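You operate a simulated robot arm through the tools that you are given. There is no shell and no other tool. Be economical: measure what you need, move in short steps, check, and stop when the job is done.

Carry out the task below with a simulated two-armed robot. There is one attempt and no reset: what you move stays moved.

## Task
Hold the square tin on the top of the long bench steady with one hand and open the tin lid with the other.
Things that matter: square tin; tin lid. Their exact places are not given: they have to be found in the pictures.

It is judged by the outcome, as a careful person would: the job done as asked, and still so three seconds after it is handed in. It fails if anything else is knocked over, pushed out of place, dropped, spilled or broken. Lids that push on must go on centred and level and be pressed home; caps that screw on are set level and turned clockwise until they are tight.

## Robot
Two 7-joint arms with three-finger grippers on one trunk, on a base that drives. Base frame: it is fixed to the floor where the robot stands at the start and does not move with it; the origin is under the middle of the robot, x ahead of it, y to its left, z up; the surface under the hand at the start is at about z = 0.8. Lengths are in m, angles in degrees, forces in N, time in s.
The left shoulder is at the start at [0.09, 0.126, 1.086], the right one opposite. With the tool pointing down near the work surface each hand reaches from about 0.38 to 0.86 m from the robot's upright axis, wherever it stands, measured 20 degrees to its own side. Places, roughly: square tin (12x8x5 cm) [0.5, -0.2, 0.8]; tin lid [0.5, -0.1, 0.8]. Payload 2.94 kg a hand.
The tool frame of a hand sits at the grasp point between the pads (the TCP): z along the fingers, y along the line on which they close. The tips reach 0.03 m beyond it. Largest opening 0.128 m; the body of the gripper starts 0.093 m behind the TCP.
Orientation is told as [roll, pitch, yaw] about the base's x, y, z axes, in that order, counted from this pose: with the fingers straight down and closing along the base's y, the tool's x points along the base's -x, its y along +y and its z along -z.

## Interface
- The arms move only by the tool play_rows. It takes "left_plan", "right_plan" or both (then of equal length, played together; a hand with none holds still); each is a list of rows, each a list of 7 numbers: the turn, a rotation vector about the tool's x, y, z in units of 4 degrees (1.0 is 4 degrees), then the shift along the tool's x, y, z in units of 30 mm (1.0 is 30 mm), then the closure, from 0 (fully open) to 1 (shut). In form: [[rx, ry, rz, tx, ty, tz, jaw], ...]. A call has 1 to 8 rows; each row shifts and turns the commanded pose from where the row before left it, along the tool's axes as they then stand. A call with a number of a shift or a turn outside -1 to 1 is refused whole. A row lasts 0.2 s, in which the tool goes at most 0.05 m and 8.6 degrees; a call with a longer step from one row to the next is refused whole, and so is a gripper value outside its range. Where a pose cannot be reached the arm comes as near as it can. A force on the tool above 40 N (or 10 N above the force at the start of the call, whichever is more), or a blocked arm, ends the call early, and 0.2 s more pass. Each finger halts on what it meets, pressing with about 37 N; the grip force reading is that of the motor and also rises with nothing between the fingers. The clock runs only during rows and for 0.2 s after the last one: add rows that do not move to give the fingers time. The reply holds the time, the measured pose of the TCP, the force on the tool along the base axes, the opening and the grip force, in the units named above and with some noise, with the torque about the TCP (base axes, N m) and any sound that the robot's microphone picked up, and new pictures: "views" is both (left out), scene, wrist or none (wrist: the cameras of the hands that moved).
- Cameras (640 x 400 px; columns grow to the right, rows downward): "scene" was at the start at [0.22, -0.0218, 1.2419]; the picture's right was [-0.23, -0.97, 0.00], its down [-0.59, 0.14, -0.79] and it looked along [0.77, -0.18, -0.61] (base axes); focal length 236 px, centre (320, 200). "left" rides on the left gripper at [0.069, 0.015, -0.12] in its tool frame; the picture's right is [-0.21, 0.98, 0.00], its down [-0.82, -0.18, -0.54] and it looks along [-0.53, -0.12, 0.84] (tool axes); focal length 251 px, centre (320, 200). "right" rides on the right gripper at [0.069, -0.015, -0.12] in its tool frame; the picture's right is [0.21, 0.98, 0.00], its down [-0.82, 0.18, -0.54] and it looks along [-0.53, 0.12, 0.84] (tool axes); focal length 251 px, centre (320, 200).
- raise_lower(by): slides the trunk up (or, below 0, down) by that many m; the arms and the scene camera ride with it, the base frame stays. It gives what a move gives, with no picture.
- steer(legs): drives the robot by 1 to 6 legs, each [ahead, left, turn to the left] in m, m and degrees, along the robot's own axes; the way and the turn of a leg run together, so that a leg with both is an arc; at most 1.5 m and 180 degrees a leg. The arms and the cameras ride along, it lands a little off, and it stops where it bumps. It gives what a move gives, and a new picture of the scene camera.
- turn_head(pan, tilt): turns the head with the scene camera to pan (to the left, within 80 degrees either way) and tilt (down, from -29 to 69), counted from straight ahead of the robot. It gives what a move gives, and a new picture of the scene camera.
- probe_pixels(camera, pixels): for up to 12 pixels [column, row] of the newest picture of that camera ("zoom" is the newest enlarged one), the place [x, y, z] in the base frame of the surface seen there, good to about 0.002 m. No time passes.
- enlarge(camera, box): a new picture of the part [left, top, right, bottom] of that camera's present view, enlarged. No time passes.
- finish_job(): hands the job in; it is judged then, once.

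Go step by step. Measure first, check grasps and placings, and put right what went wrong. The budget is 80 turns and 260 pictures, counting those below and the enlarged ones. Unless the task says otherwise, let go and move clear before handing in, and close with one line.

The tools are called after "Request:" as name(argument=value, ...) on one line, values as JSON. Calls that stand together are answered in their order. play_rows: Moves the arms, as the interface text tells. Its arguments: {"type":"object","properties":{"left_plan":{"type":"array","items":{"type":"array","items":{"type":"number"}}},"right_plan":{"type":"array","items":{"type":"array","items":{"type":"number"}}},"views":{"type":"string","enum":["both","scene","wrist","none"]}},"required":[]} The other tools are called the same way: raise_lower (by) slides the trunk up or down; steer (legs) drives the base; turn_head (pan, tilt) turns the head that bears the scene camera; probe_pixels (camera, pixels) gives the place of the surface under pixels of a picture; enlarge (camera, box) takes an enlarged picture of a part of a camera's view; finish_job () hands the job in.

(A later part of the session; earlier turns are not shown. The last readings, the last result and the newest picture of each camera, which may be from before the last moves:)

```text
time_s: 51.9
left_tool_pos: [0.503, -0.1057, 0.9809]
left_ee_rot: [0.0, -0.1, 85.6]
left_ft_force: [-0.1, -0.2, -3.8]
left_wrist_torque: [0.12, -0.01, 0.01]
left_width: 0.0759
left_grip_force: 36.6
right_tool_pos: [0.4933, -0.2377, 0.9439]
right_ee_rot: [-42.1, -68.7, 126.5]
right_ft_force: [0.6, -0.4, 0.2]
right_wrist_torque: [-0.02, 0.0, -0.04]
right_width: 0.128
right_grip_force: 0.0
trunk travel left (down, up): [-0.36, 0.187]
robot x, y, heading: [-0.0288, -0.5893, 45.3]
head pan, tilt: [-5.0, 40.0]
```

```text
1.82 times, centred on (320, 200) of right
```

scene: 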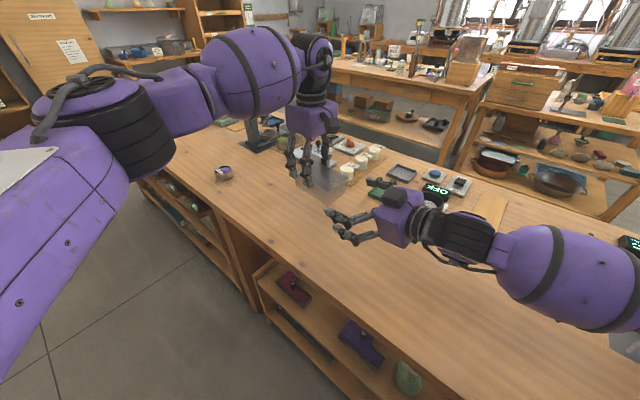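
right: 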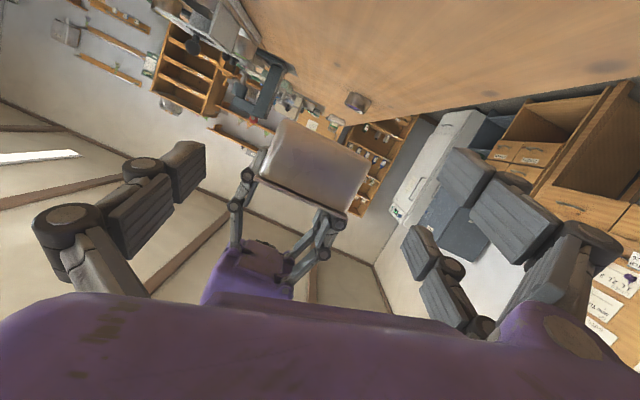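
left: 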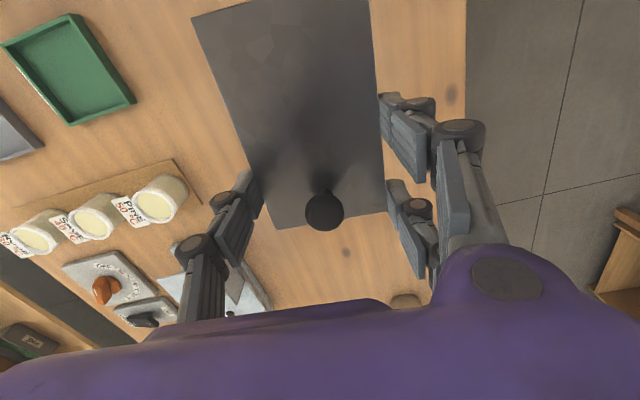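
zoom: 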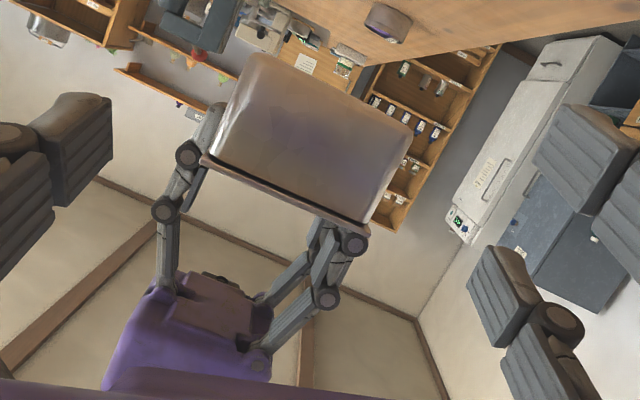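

Alignment looks right. I'll advance the last 47 mm, then close gradually on the body.

Request:
play_rows(right_plan=[[0, 0, 0, 0, 0.02, 0.52, 0], [0, 0, 0, 0, 0.02, 0.52, 0], [0, 0, 0, 0, 0, 0.52, 0.1], [0, 0, 0, 0, 0, 0, 0.2], [0, 0, 0, 0, 0, 0, 0.28], [0, 0, 0, 0, 0, 0, 0.34], [0, 0, 0, 0, 0, 0, 0.38], [0, 0, 0, 0, 0, 0, 0.38]], views="both")

Request:
enlarge(camera="scene", box=[280, 130, 440, 250])

Request:
enlarge(camera="right", box=[160, 90, 480, 310])

```text
time_s: 53.6
left_tool_pos: [0.5016, -0.1046, 0.9818]
left_ee_rot: [0.0, 0.0, 85.5]
left_ft_force: [-1.5, 0.5, -3.5]
left_wrist_torque: [0.13, 0.07, -0.16]
left_width: 0.0757
left_grip_force: 36.9
right_tool_pos: [0.4963, -0.1928, 0.9319]
right_ee_rot: [-42.2, -68.6, 126.4]
right_ft_force: [1.5, -0.1, -0.3]
right_wrist_torque: [0.01, 0.05, -0.01]
right_width: 0.0807
right_grip_force: 0.6
trunk travel left (down, up): [-0.36, 0.187]
robot x, y, heading: [-0.0245, -0.589, 45.1]
head pan, tilt: [-5.0, 40.0]
```

scene: 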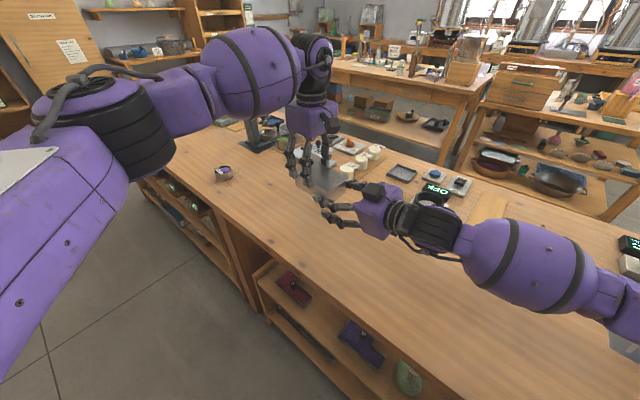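
right: 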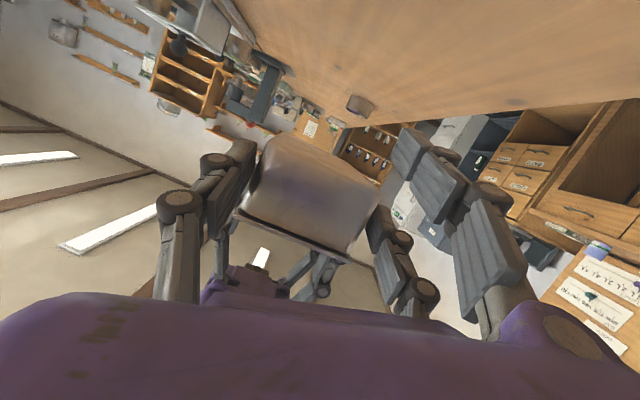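

```text
3.33 times, centred on (360, 190) of scene
```

zoom: 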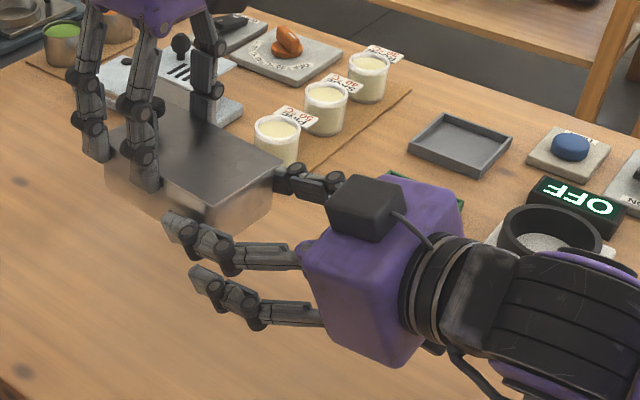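

```text
1.82 times, centred on (320, 200) of right
```

zoom: 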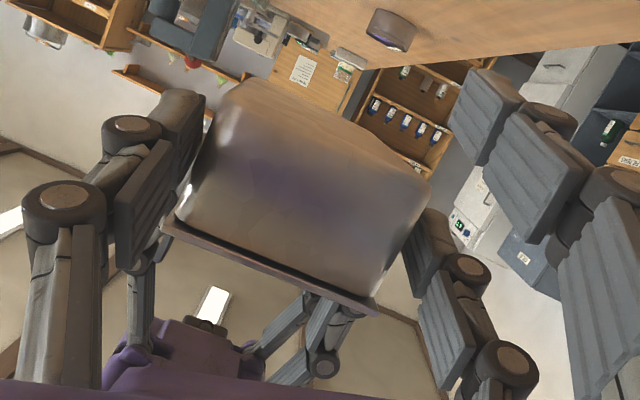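

The fingers are closing on the body clear of the lid edge. I'll close to full grip.

Request:
play_rows(right_plan=[[0, 0, 0, 0, 0, 0, 0.4], [0, 0, 0, 0, 0, 0, 0.42], [0, 0, 0, 0, 0, 0, 0.44], [0, 0, 0, 0, 0, 0, 0.46], [0, 0, 0, 0, 0, 0, 0.5], [0, 0, 0, 0, 0, 0, 0.5]], views="both")

Request:
enlarge(camera="right", box=[160, 90, 480, 310])

```text
time_s: 55.0
left_tool_pos: [0.5027, -0.1052, 0.9798]
left_ee_rot: [0.0, -0.1, 85.5]
left_ft_force: [-17.4, 0.9, -6.9]
left_wrist_torque: [0.24, 0.36, -1.64]
left_width: 0.0752
left_grip_force: 37.0
right_tool_pos: [0.4969, -0.1934, 0.9321]
right_ee_rot: [-42.2, -68.6, 126.4]
right_ft_force: [16.0, -0.4, 2.9]
right_wrist_torque: [0.14, 0.46, 0.15]
right_width: 0.0757
right_grip_force: 37.4
trunk travel left (down, up): [-0.36, 0.187]
robot x, y, heading: [-0.0302, -0.5934, 45.0]
head pan, tilt: [-5.0, 40.0]
```

scene: 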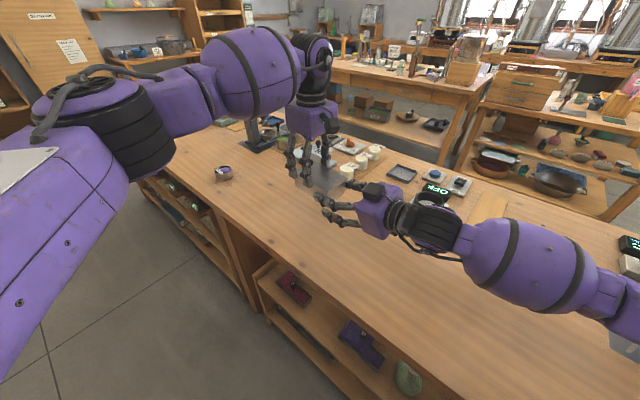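
right: 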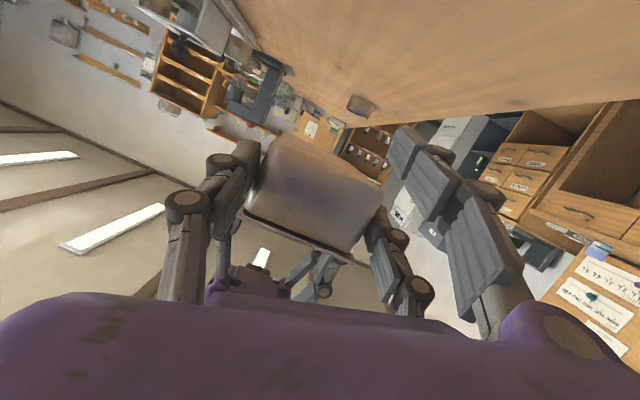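

```text
1.82 times, centred on (320, 200) of right
```

zoom: 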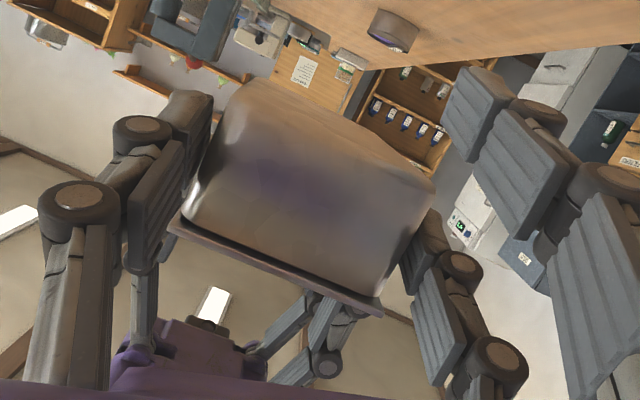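

The body is now held by the right hand at 37 N, with about 16 N side load between the hands. I'll relax that by 3 mm, then try raising the lid with the left.

Request:
play_rows(right_plan=[[0, 0, 0, 0, -0.05, 0, 0.55], [0, 0, 0, 0, -0.05, 0, 0.55], [0, 0, 0, 0, 0, 0, 0.55]], views="none")

Request:
play_rows(left_plan=[[0, 0, 0, 0, 0, -0.1, 0.6], [0, 0, 0, 0, 0, -0.1, 0.6], [0, 0, 0, 0, 0, 0, 0.6]], views="scene")

Request:
enlarge(camera="scene", box=[290, 145, 370, 205])

```text
time_s: 55.9
left_tool_pos: [0.5035, -0.1054, 0.98]
left_ee_rot: [0.0, 0.1, 85.6]
left_ft_force: [-6.8, 0.1, -9.8]
left_wrist_torque: [0.69, 0.08, -1.09]
left_width: 0.0753
left_grip_force: 37.3
right_tool_pos: [0.4986, -0.1912, 0.932]
right_ee_rot: [-42.2, -68.8, 126.7]
right_ft_force: [6.9, -0.9, 7.4]
right_wrist_torque: [-0.04, 0.27, 0.44]
right_width: 0.0758
right_grip_force: 37.2
trunk travel left (down, up): [-0.36, 0.187]
robot x, y, heading: [-0.0271, -0.5913, 45.2]
head pan, tilt: [-5.0, 40.0]
```

```text
time_s: 56.6
left_tool_pos: [0.5037, -0.1052, 0.9851]
left_ee_rot: [0.1, 0.1, 85.6]
left_ft_force: [-3.8, 0.4, -22.3]
left_wrist_torque: [0.74, -0.28, -1.24]
left_width: 0.0757
left_grip_force: 37.1
right_tool_pos: [0.5006, -0.1922, 0.9344]
right_ee_rot: [-42.7, -68.9, 127.1]
right_ft_force: [4.6, -0.1, 19.7]
right_wrist_torque: [0.94, 0.45, 0.82]
right_width: 0.0752
right_grip_force: 36.6
trunk travel left (down, up): [-0.36, 0.187]
robot x, y, heading: [-0.0248, -0.5915, 45.2]
head pan, tilt: [-5.0, 40.0]
```

scene: 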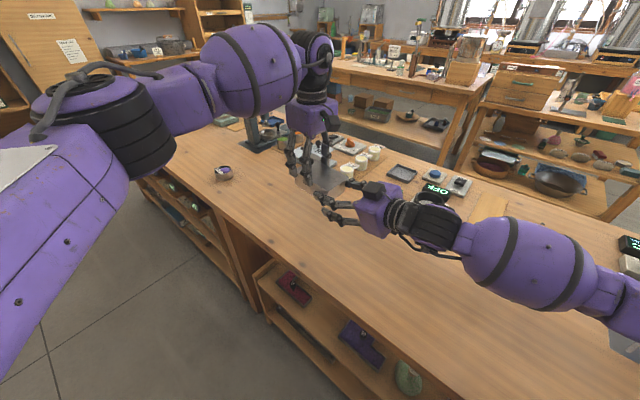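

```text
6.67 times, centred on (330, 175) of scene
```

zoom: 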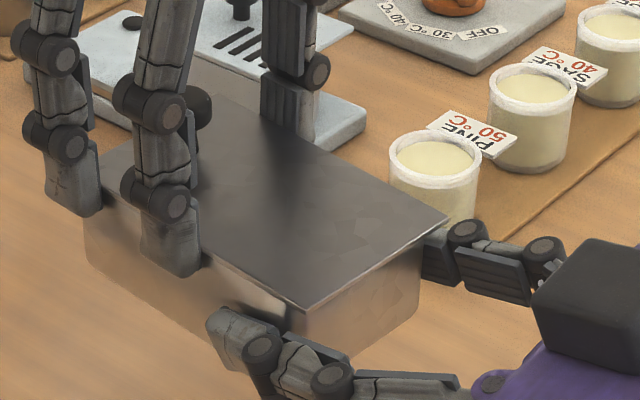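

22 N straight up does not part them. Next I'll try it as a hinge at the -y end, rotating the lid about that end by a few degrees.

Request:
play_rows(left_plan=[[0, -0.4, 0, 0, 0, 0, 0.6], [0, -0.4, 0, 0, 0, 0, 0.6], [0, 0, 0, 0, 0, 0, 0.6]], views="scene")

Request:
enlarge(camera="scene", box=[290, 145, 370, 205])

```text
time_s: 57.5
left_tool_pos: [0.5037, -0.1052, 0.9863]
left_ee_rot: [-0.1, -3.3, 85.6]
left_ft_force: [-5.0, -3.6, -3.1]
left_wrist_torque: [-0.94, -0.02, -1.35]
left_width: 0.0754
left_grip_force: 36.6
right_tool_pos: [0.4995, -0.1939, 0.9285]
right_ee_rot: [-41.3, -68.5, 125.8]
right_ft_force: [5.1, 3.1, -0.2]
right_wrist_torque: [0.78, 0.32, 0.93]
right_width: 0.0746
right_grip_force: 36.6
trunk travel left (down, up): [-0.36, 0.187]
robot x, y, heading: [-0.0288, -0.5907, 45.3]
head pan, tilt: [-5.0, 40.0]
```

scene: 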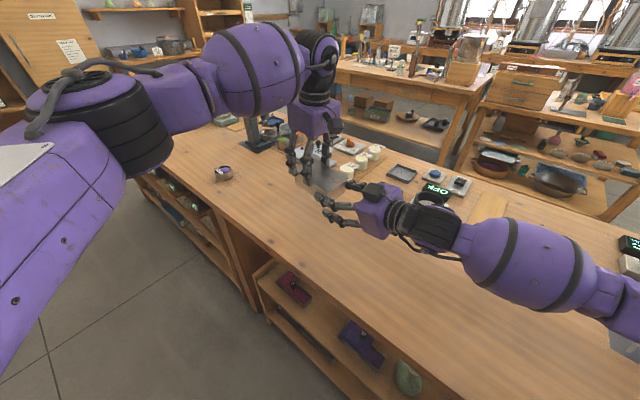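

```text
6.67 times, centred on (330, 175) of scene
```

zoom: 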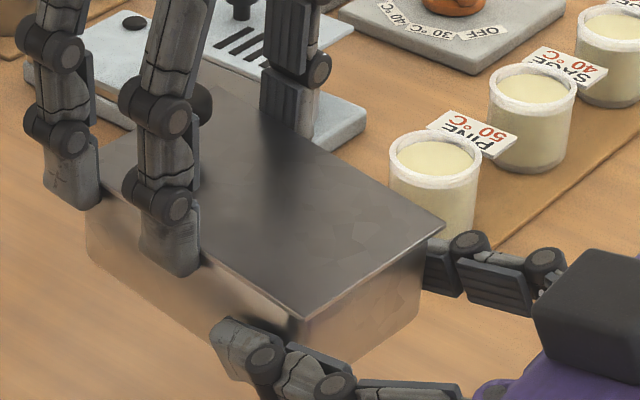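

Request:
play_rows(left_plan=[[0, -0.5, 0, 0.02, 0, -0.12, 0.6], [0, -0.5, 0, 0.02, 0, -0.12, 0.6], [0, -0.5, 0, 0.02, 0, -0.12, 0.6], [0, 0, 0, 0, 0, 0, 0.6]], views="both")

Request:
enlarge(camera="scene", box=[290, 145, 370, 205])

Request:
enlarge(camera="right", box=[160, 90, 480, 310])

```text
time_s: 58.5
left_tool_pos: [0.5037, -0.1079, 0.9948]
left_ee_rot: [0.1, -9.3, 85.6]
left_ft_force: [-9.0, -3.3, -10.3]
left_wrist_torque: [-0.42, 0.04, -0.84]
left_width: 0.0756
left_grip_force: 37.1
right_tool_pos: [0.5007, -0.1903, 0.9331]
right_ee_rot: [-42.4, -68.7, 126.9]
right_ft_force: [7.7, 3.5, 6.3]
right_wrist_torque: [0.76, 0.38, 0.24]
right_width: 0.0747
right_grip_force: 37.2
trunk travel left (down, up): [-0.36, 0.187]
robot x, y, heading: [-0.0254, -0.5941, 45.2]
head pan, tilt: [-5.0, 40.0]
```

scene: 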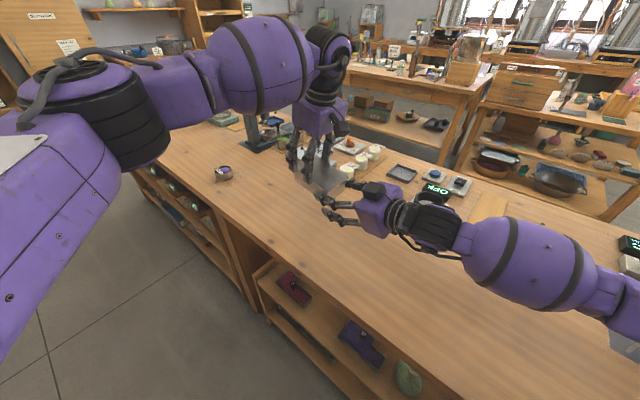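
left: 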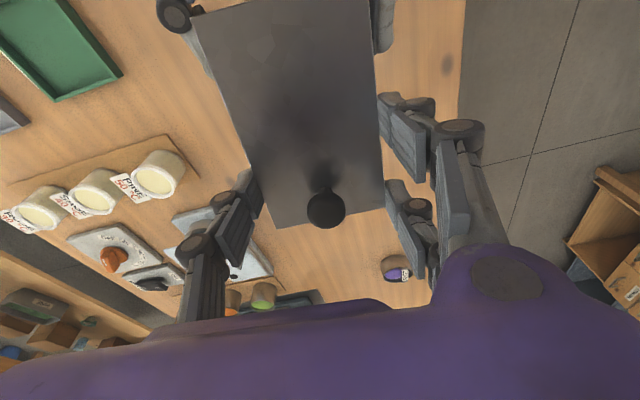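

```text
6.67 times, centred on (330, 175) of scene
```

zoom: 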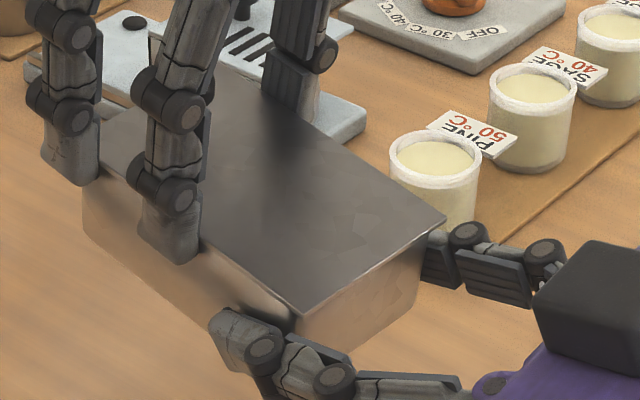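

```text
1.82 times, centred on (320, 200) of right
```

zoom: 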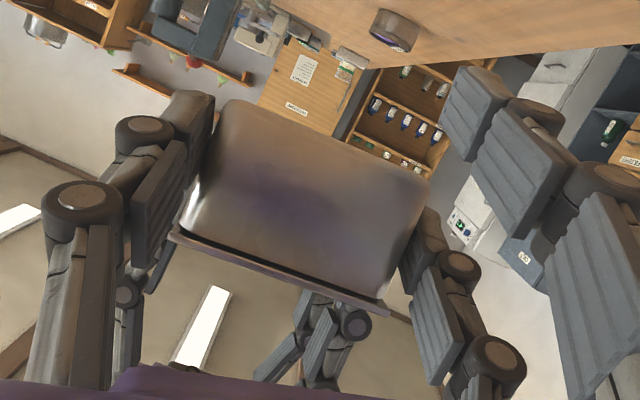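

The whole tin tilts together because the right hold lets it pivot. I'll look closely at the lid-to-body seam for clues.

Request:
enlarge(camera="right", box=[240, 180, 370, 270])

Request:
enlarge(camera="scene", box=[315, 170, 347, 194])

```text
4.44 times, centred on (305, 225) of right
```

zoom: 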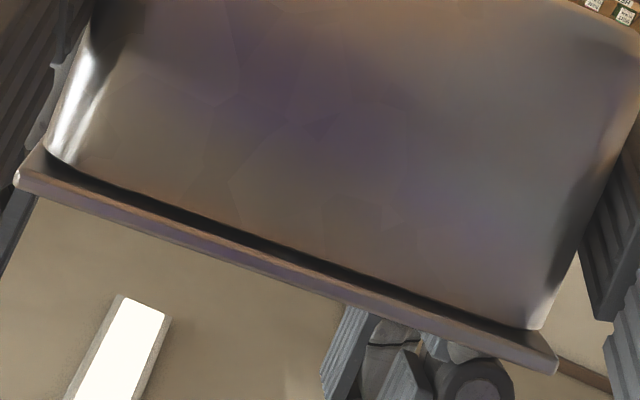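

```text
16.00 times, centred on (331, 182) of scene
```

zoom: 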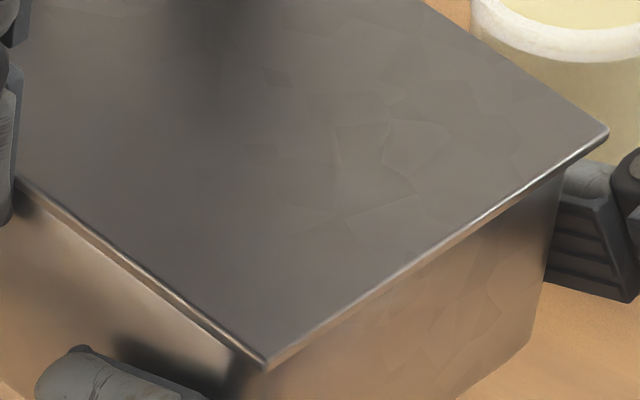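

The seam shows a plain plate lid with no skirt, so it most likely turns on a stiff hinge at the -y end, and my hold near that end had no leverage. I'll back the right hand off and tilt the tin to match the right fingers' slope, so the fingers can lie along the whole body.

Request:
play_rows(right_plan=[[0, 0, 0, 0, 0, 0, 0.35], [0, 0, 0, 0, 0, 0, 0.1], [0, 0, 0, 0, 0, -0.8, 0], [0, 0, 0, 0, 0, -0.8, 0], [0, 0, 0, 0, 0, -0.4, 0]], views="none")

Request:
play_rows(left_plan=[[0, 0.8, 0, 0, 0, 0, 0.6], [0, 0.8, 0, 0, 0, 0, 0.6], [0, 0.8, 0, 0, 0, 0, 0.6], [0, 0.8, 0, 0, 0, 0, 0.6], [0, 0.8, 0, 0, 0, 0, 0.6], [0, 0.8, 0, 0, 0, 0, 0.6], [0, 0.8, 0, 0, 0, 0, 0.6], [0, 0.7, 0, 0, 0, 0, 0.6]], views="both")

Request:
enlarge(camera="scene", box=[280, 130, 440, 250])

```text
time_s: 59.6
left_tool_pos: [0.5047, -0.108, 0.9945]
left_ee_rot: [0.0, -9.1, 85.6]
left_ft_force: [0.1, 0.3, -3.6]
left_wrist_torque: [0.04, 0.01, 0.0]
left_width: 0.0757
left_grip_force: 36.5
right_tool_pos: [0.4935, -0.2494, 0.9476]
right_ee_rot: [-42.1, -68.6, 126.6]
right_ft_force: [-0.1, 0.4, 0.5]
right_wrist_torque: [0.0, 0.03, -0.01]
right_width: 0.128
right_grip_force: 0.1
trunk travel left (down, up): [-0.36, 0.187]
robot x, y, heading: [-0.031, -0.5896, 45.1]
head pan, tilt: [-5.0, 40.0]
```

```text
time_s: 61.5
left_tool_pos: [0.5032, -0.108, 0.9963]
left_ee_rot: [0.0, 16.0, 85.6]
left_ft_force: [-0.8, -0.7, -4.2]
left_wrist_torque: [0.14, -0.02, 0.0]
left_width: 0.076
left_grip_force: 36.7
right_tool_pos: [0.4926, -0.248, 0.9469]
right_ee_rot: [-42.2, -68.6, 126.4]
right_ft_force: [0.4, 0.0, 0.0]
right_wrist_torque: [-0.01, 0.01, 0.03]
right_width: 0.1282
right_grip_force: 0.0
trunk travel left (down, up): [-0.36, 0.187]
robot x, y, heading: [-0.0277, -0.5915, 45.0]
head pan, tilt: [-5.0, 40.0]
```

scene: 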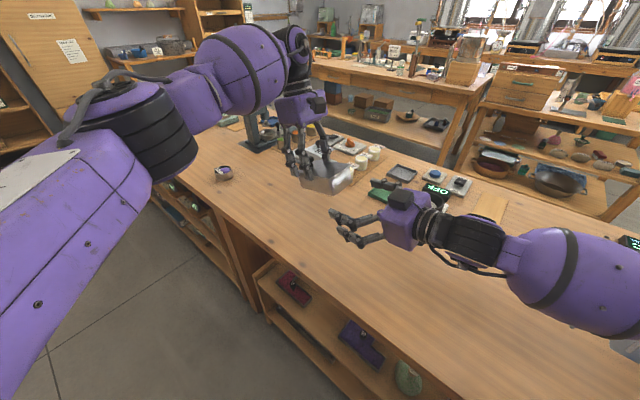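
left: 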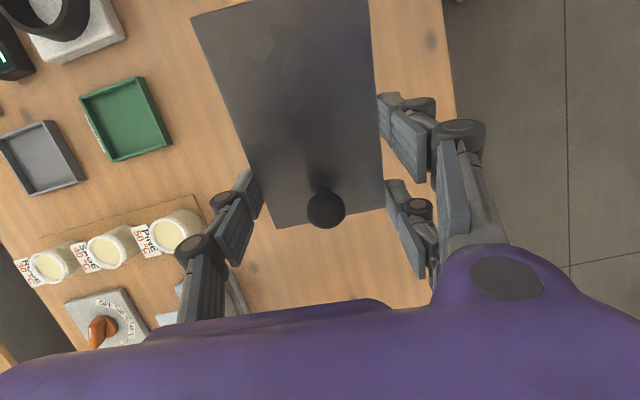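

```text
3.33 times, centred on (360, 190) of scene
```

zoom: 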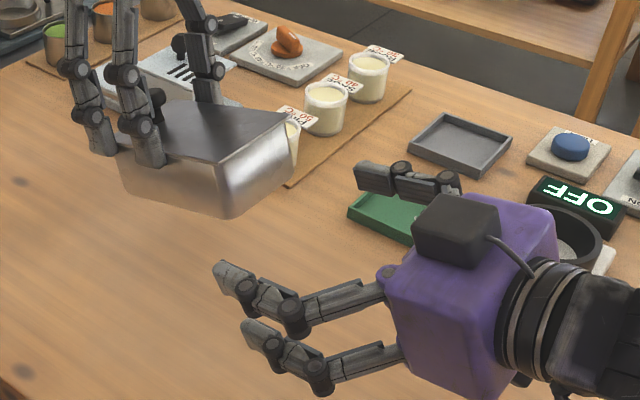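

The tin slope now matches the right hand. I'll slide the right fingers along both sides of the body, staying under the lid and the left fingertips, and check partway.

Request:
play_rows(right_plan=[[0, 0, 0, -0.74, 0, 0, 0], [0, 0, 0, 0, 0, 0.6, 0], [0, 0, 0, 0, 0, 0.6, 0], [0, 0, 0, 0, 0, 0.6, 0], [0, 0, 0, 0, 0, 0, 0]], views="both")

Request:
enlarge(camera="scene", box=[280, 130, 440, 250])

Request:
enlarge(camera="right", box=[160, 90, 480, 310])

Request:
probe_pixels(camera="left", pixels=[[195, 18], [277, 226], [382, 207], [366, 4], [290, 100]])

```text
time_s: 62.6
left_tool_pos: [0.5027, -0.1082, 0.9971]
left_ee_rot: [0.0, 15.8, 85.6]
left_ft_force: [0.3, 0.1, -4.5]
left_wrist_torque: [0.14, -0.03, 0.02]
left_width: 0.0759
left_grip_force: 37.4
right_tool_pos: [0.4956, -0.1903, 0.9543]
right_ee_rot: [-42.1, -68.6, 126.5]
right_ft_force: [0.4, 0.0, 0.0]
right_wrist_torque: [0.01, 0.01, 0.0]
right_width: 0.1281
right_grip_force: 0.0
trunk travel left (down, up): [-0.36, 0.187]
robot x, y, heading: [-0.027, -0.5945, 45.0]
head pan, tilt: [-5.0, 40.0]
```

scene: 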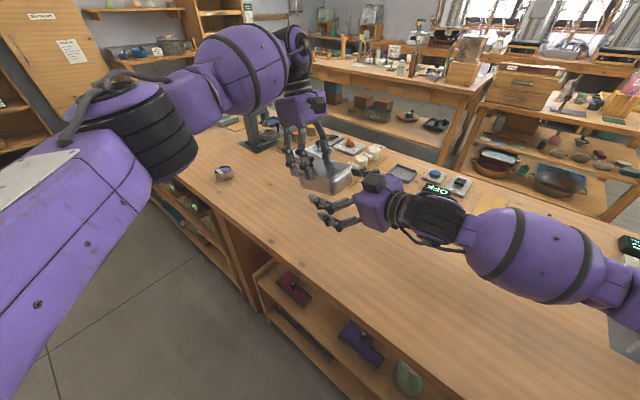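
right: 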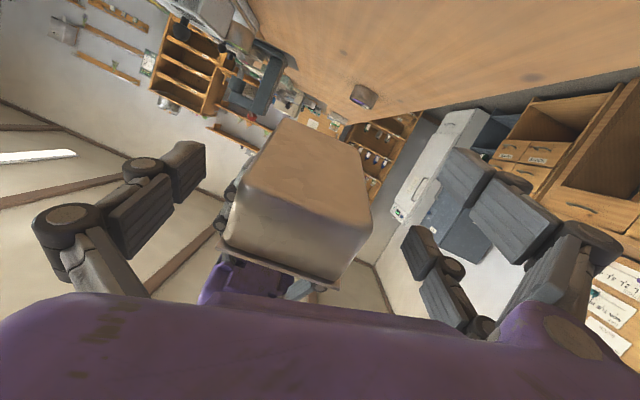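

```text
3.33 times, centred on (360, 190) of scene
```

zoom: 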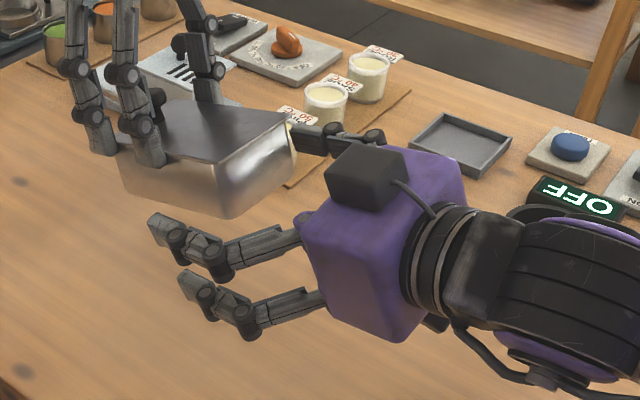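

```text
1.82 times, centred on (320, 200) of right
```

zoom: 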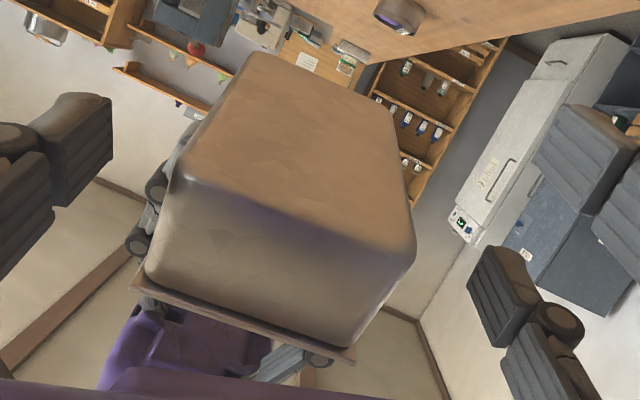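

```text
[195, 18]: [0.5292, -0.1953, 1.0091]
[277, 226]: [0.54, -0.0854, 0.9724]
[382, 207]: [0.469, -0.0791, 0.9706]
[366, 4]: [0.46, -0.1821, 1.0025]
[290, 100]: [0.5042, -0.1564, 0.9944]
```

Alignment holds. I'll advance another 42 mm and close gradually.

Request:
play_rows(right_plan=[[0, 0, 0, 0, 0, 0.47, 0], [0, 0, 0, 0, 0, 0.47, 0], [0, 0, 0, 0, 0, 0.46, 0], [0, 0, 0, 0, 0, 0, 0.2], [0, 0, 0, 0, 0, 0, 0.3], [0, 0, 0, 0, 0, 0, 0.36], [0, 0, 0, 0, 0, 0, 0.4], [0, 0, 0, 0, 0, 0, 0.42]], views="both")

Request:
enlarge(camera="scene", box=[280, 130, 440, 250])

Request:
enlarge(camera="right", box=[160, 90, 480, 310])

```text
time_s: 64.5
left_tool_pos: [0.5029, -0.107, 0.9968]
left_ee_rot: [0.0, 16.0, 85.6]
left_ft_force: [-10.1, -0.8, -5.6]
left_wrist_torque: [0.35, 0.26, -0.86]
left_width: 0.0759
left_grip_force: 36.8
right_tool_pos: [0.5014, -0.1533, 0.943]
right_ee_rot: [-42.1, -68.6, 126.5]
right_ft_force: [11.1, 0.9, 1.3]
right_wrist_torque: [-0.13, 0.28, 0.41]
right_width: 0.0806
right_grip_force: 4.5
trunk travel left (down, up): [-0.36, 0.187]
robot x, y, heading: [-0.0273, -0.596, 44.9]
head pan, tilt: [-5.0, 40.0]
```

scene: 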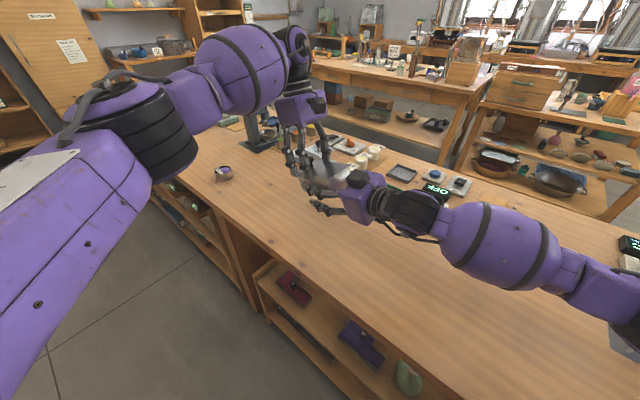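
right: 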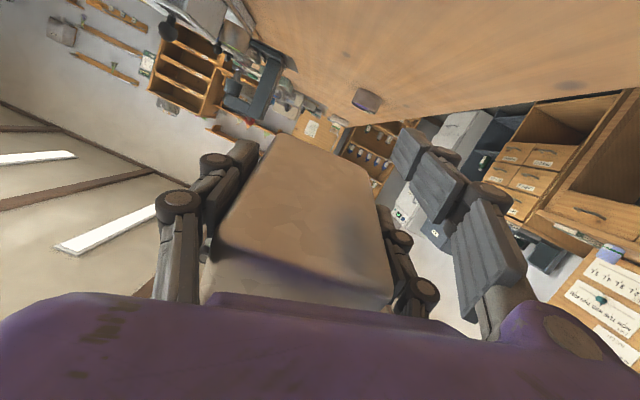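

```text
3.33 times, centred on (360, 190) of scene
```

zoom: 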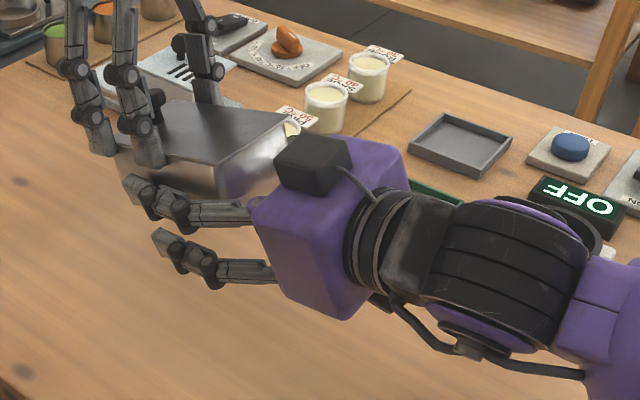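

```text
1.82 times, centred on (320, 200) of right
```

zoom: 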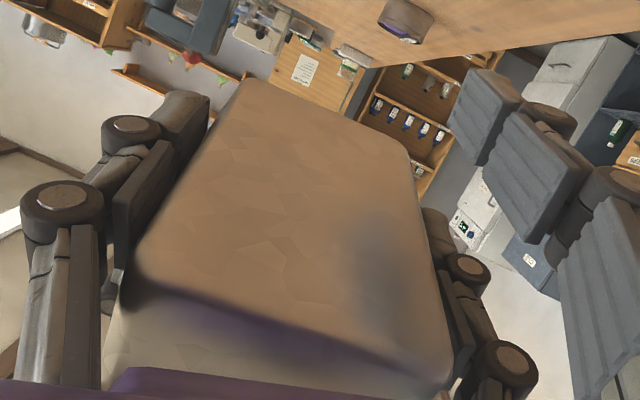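

The lone finger touched first (11 N in x). I'll shift the right hand 4 mm to centre it, and close fully.

Request:
play_rows(right_plan=[[0, 0, 0, 0, -0.14, 0, 0.41], [0, 0, 0, 0, 0, 0, 0.43], [0, 0, 0, 0, 0, 0, 0.45], [0, 0, 0, 0, 0, 0, 0.48], [0, 0, 0, 0, 0, 0, 0.55], [0, 0, 0, 0, 0, 0, 0.6]], views="none")

Request:
enlarge(camera="right", box=[160, 90, 480, 310])

```text
time_s: 65.8
left_tool_pos: [0.5031, -0.1086, 0.9957]
left_ee_rot: [0.0, 15.9, 85.5]
left_ft_force: [-2.0, 0.8, -5.2]
left_wrist_torque: [0.32, -0.49, -1.4]
left_width: 0.0755
left_grip_force: 36.4
right_tool_pos: [0.5045, -0.1515, 0.9437]
right_ee_rot: [-42.1, -68.7, 126.4]
right_ft_force: [2.1, 0.0, 0.8]
right_wrist_torque: [-0.12, 0.57, 1.31]
right_width: 0.076
right_grip_force: 36.6
trunk travel left (down, up): [-0.36, 0.187]
robot x, y, heading: [-0.0296, -0.5874, 45.3]
head pan, tilt: [-5.0, 40.0]
```

```text
1.82 times, centred on (320, 200) of right
```

zoom: 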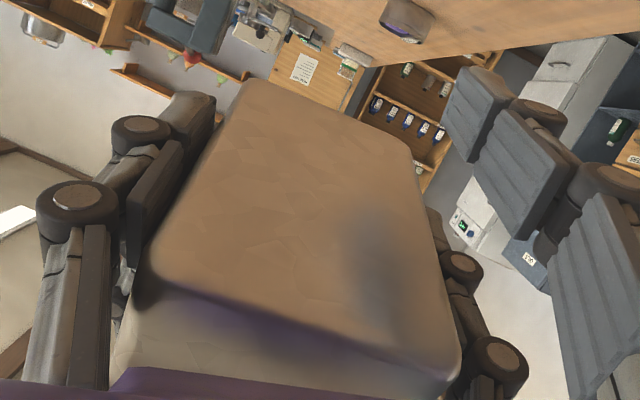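

The body is held firmly along its length with little net force. I'll now swing the lid about its -y edge by 4° and read the response.

Request:
play_rows(left_plan=[[0, -0.5, 0, 0.017, 0, -0.1, 0.7], [0, -0.5, 0, 0.017, 0, -0.1, 0.7], [0, 0, 0, 0, 0, 0, 0.7]], views="both")

Request:
enlarge(camera="scene", box=[290, 145, 370, 205])

```text
time_s: 66.7
left_tool_pos: [0.502, -0.1087, 0.9993]
left_ee_rot: [0.2, 12.0, 85.3]
left_ft_force: [-6.6, -8.9, -11.7]
left_wrist_torque: [-0.63, -0.56, -2.2]
left_width: 0.0761
left_grip_force: 36.6
right_tool_pos: [0.5036, -0.1503, 0.9447]
right_ee_rot: [-42.6, -68.8, 126.9]
right_ft_force: [7.0, 9.0, 7.9]
right_wrist_torque: [0.6, 0.95, 1.88]
right_width: 0.0748
right_grip_force: 36.7
trunk travel left (down, up): [-0.36, 0.187]
robot x, y, heading: [-0.0268, -0.591, 44.9]
head pan, tilt: [-5.0, 40.0]
```

scene: 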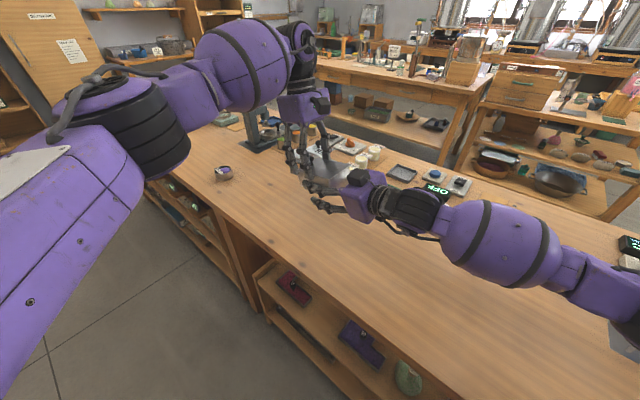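
left: 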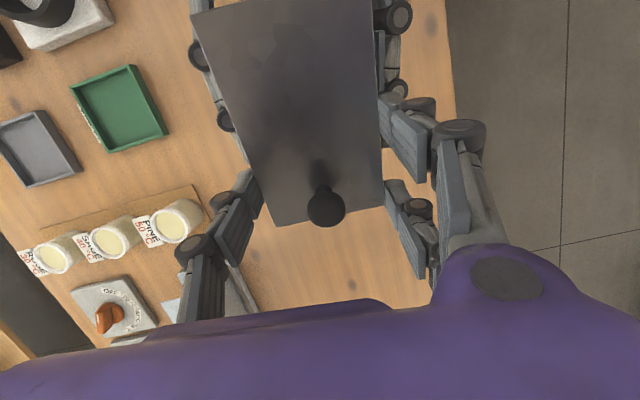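

```text
6.67 times, centred on (330, 175) of scene
```

zoom: 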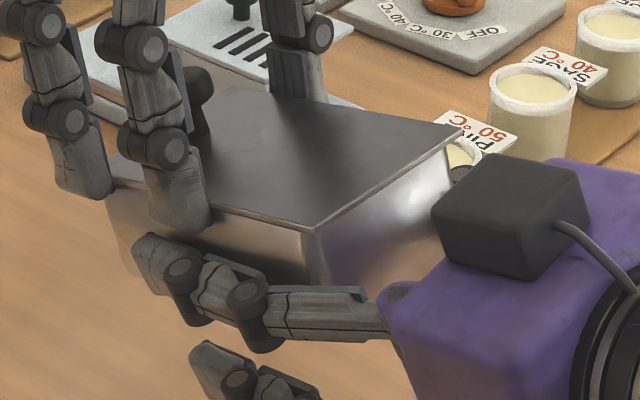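

Forces are building with no parting yet. I'll continue the swing in small steps.

Request:
play_rows(left_plan=[[0, -0.5, 0, 0.017, 0, -0.1, 0.8], [0, -0.5, 0, 0.017, 0, -0.1, 0.8], [0, -0.5, 0, 0.017, 0, -0.1, 0.8], [0, 0, 0, 0, 0, 0, 0.8]], views="both")

Request:
enlarge(camera="scene", box=[290, 145, 370, 205])

```text
time_s: 67.7
left_tool_pos: [0.5035, -0.1069, 1.0091]
left_ee_rot: [0.1, 6.0, 85.6]
left_ft_force: [-6.2, -8.0, -27.4]
left_wrist_torque: [0.34, -0.33, -2.01]
left_width: 0.0759
left_grip_force: 37.8
right_tool_pos: [0.5041, -0.1516, 0.9457]
right_ee_rot: [-42.7, -68.8, 127.1]
right_ft_force: [7.3, 7.8, 22.5]
right_wrist_torque: [0.36, 0.84, 1.71]
right_width: 0.0745
right_grip_force: 36.9
trunk travel left (down, up): [-0.36, 0.187]
robot x, y, heading: [-0.0279, -0.5914, 45.5]
head pan, tilt: [-5.0, 40.0]
```

scene: 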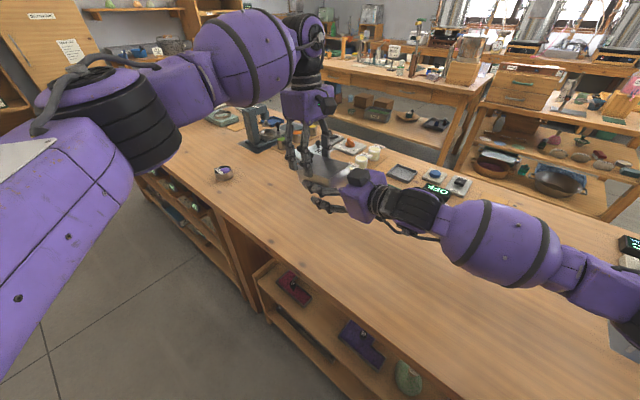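
left: 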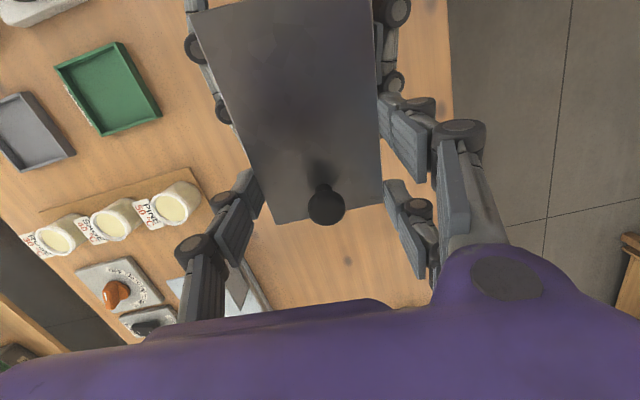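

```text
6.67 times, centred on (330, 175) of scene
```

zoom: 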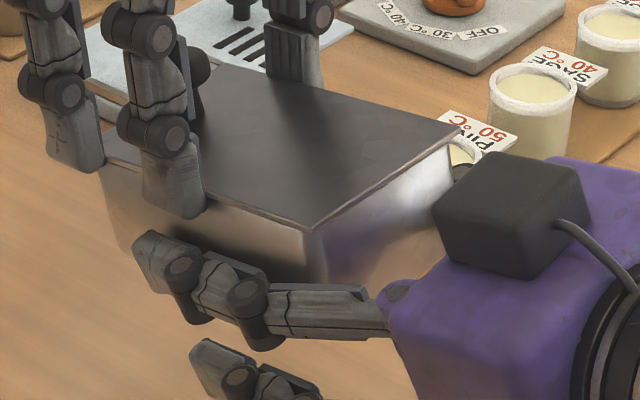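

Request:
enlarge(camera="right", box=[160, 90, 480, 310])

Request:
enlarge(camera="scene", box=[298, 160, 334, 187])

```text
1.82 times, centred on (320, 200) of right
```

zoom: 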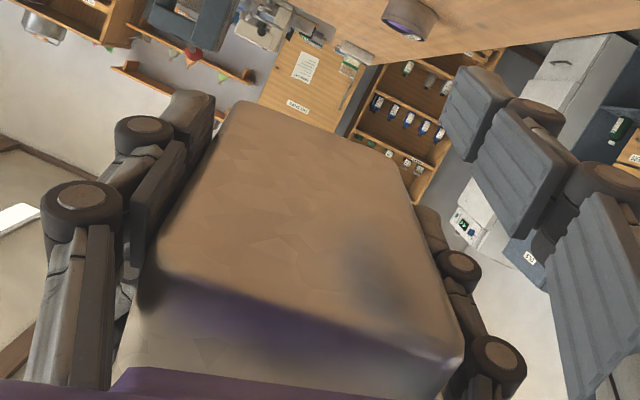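

```text
14.81 times, centred on (316, 174) of scene
```

zoom: 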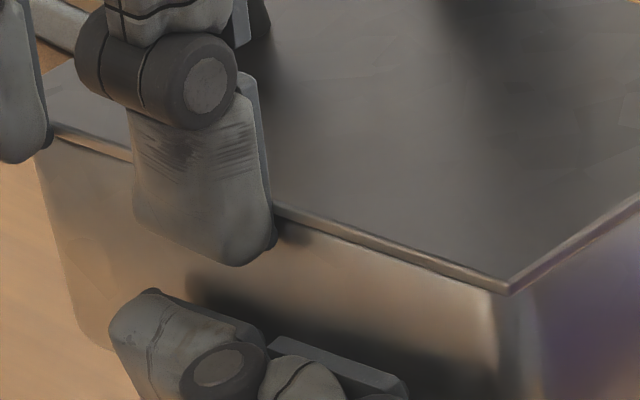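

The body just pivots in the right grip and the lid stays flush, so it may be a sliding lid. I'll test a pull along the tin's long axis towards +y.

Request:
play_rows(left_plan=[[0, 0, 0, -0.1, 0, 0.15, 0.8], [0, 0, 0, -0.15, 0, 0, 0.8], [0, 0, 0, -0.15, 0, 0, 0.8], [0, 0, 0, 0, 0, 0, 0.8]], views="both")

Request:
enlarge(camera="scene", box=[290, 145, 370, 205])

```text
time_s: 68.7
left_tool_pos: [0.5051, -0.0974, 1.0069]
left_ee_rot: [-0.1, 6.2, 85.4]
left_ft_force: [-11.3, -23.9, -3.8]
left_wrist_torque: [-0.55, -0.1, -1.7]
left_width: 0.0768
left_grip_force: 37.1
right_tool_pos: [0.5049, -0.1519, 0.9408]
right_ee_rot: [-41.4, -68.5, 125.8]
right_ft_force: [11.1, 24.1, -0.9]
right_wrist_torque: [-0.89, 0.85, 1.09]
right_width: 0.0744
right_grip_force: 36.7
trunk travel left (down, up): [-0.36, 0.187]
robot x, y, heading: [-0.0289, -0.5898, 45.3]
head pan, tilt: [-5.0, 40.0]
```

scene: 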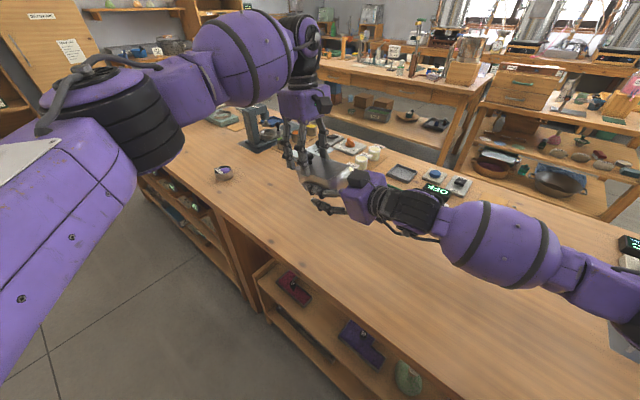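
left: 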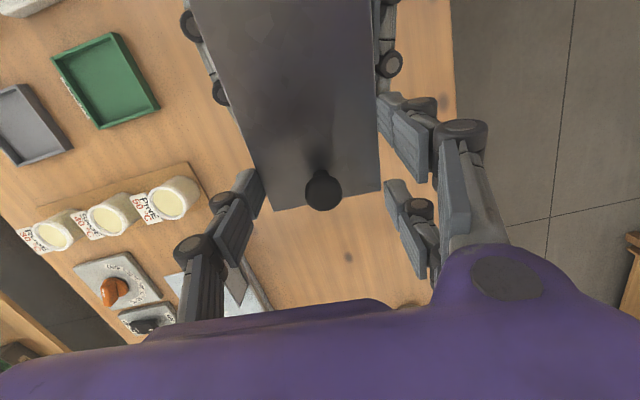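

```text
6.67 times, centred on (330, 175) of scene
```

zoom: 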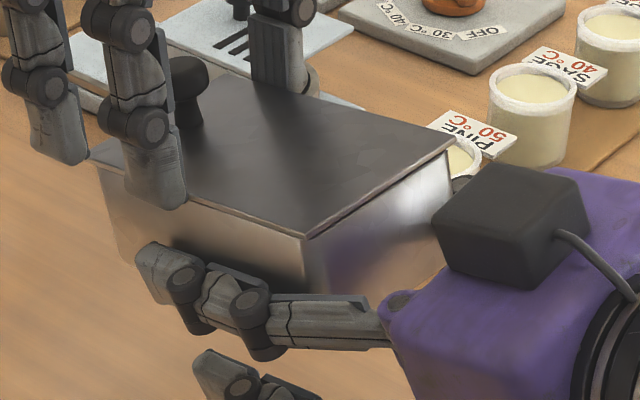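

The left pads slipped about 7 mm on the lid, and the lid's -y overhang looks reduced. I'll inspect both ends.

Request:
enlarge(camera="scene", box=[322, 162, 354, 186])

Request:
enlarge(camera="scene", box=[298, 160, 330, 184])

Request:
enlarge(camera="right", box=[160, 90, 480, 310])

```text
16.00 times, centred on (338, 174) of scene
```

zoom: 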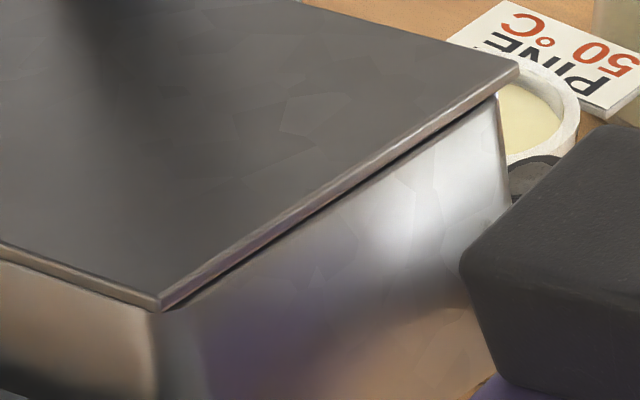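

```text
16.00 times, centred on (314, 172) of scene
```

zoom: 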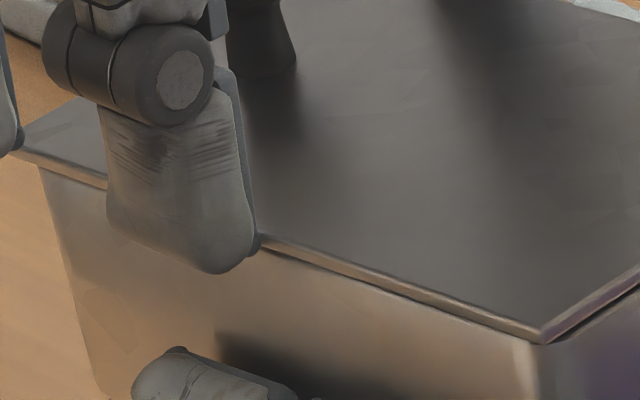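

```text
1.82 times, centred on (320, 200) of right
```

zoom: 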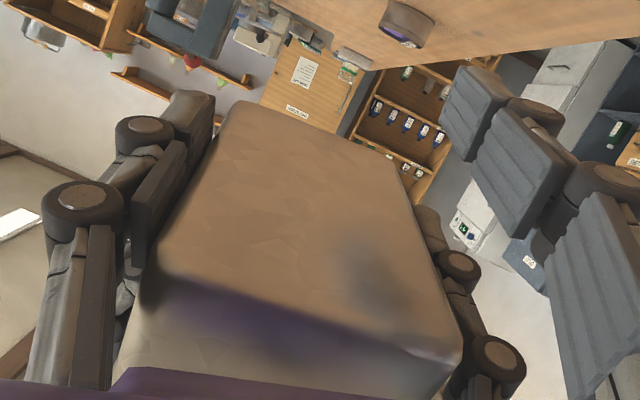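

There is now a dark gap under the lid at the -y end, and the lid has shifted towards +y, so it has begun to move relative to the body. I'll try a small lift to see whether it is free.

Request:
play_rows(left_plan=[[0, 0, 0, 0, 0, -0.15, 0.9], [0, 0, 0, 0, 0, -0.15, 0.9], [0, 0, 0, 0, 0, 0, 0.9]], views="scene")

Request:
enlarge(camera="scene", box=[290, 145, 370, 205])

```text
time_s: 69.5
left_tool_pos: [0.5042, -0.0945, 1.0132]
left_ee_rot: [0.0, 6.1, 85.6]
left_ft_force: [-9.8, -19.7, -18.7]
left_wrist_torque: [-0.17, -0.23, -1.81]
left_width: 0.077
left_grip_force: 36.7
right_tool_pos: [0.5046, -0.1522, 0.9458]
right_ee_rot: [-42.8, -68.8, 127.2]
right_ft_force: [10.5, 18.3, 13.7]
right_wrist_torque: [-0.1, 0.91, 1.25]
right_width: 0.0741
right_grip_force: 37.1
trunk travel left (down, up): [-0.36, 0.187]
robot x, y, heading: [-0.0248, -0.5919, 45.2]
head pan, tilt: [-5.0, 40.0]
```

scene: 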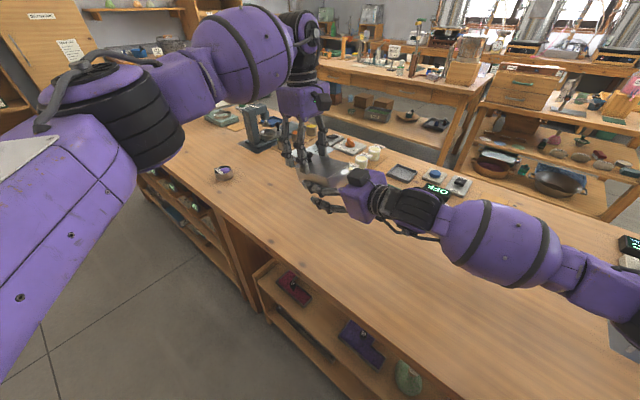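

```text
6.67 times, centred on (330, 175) of scene
```

zoom: 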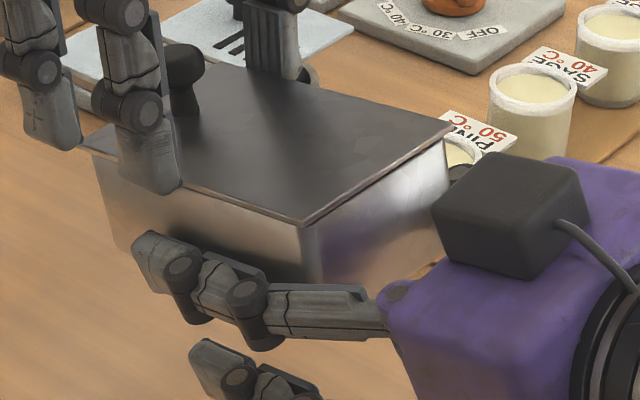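

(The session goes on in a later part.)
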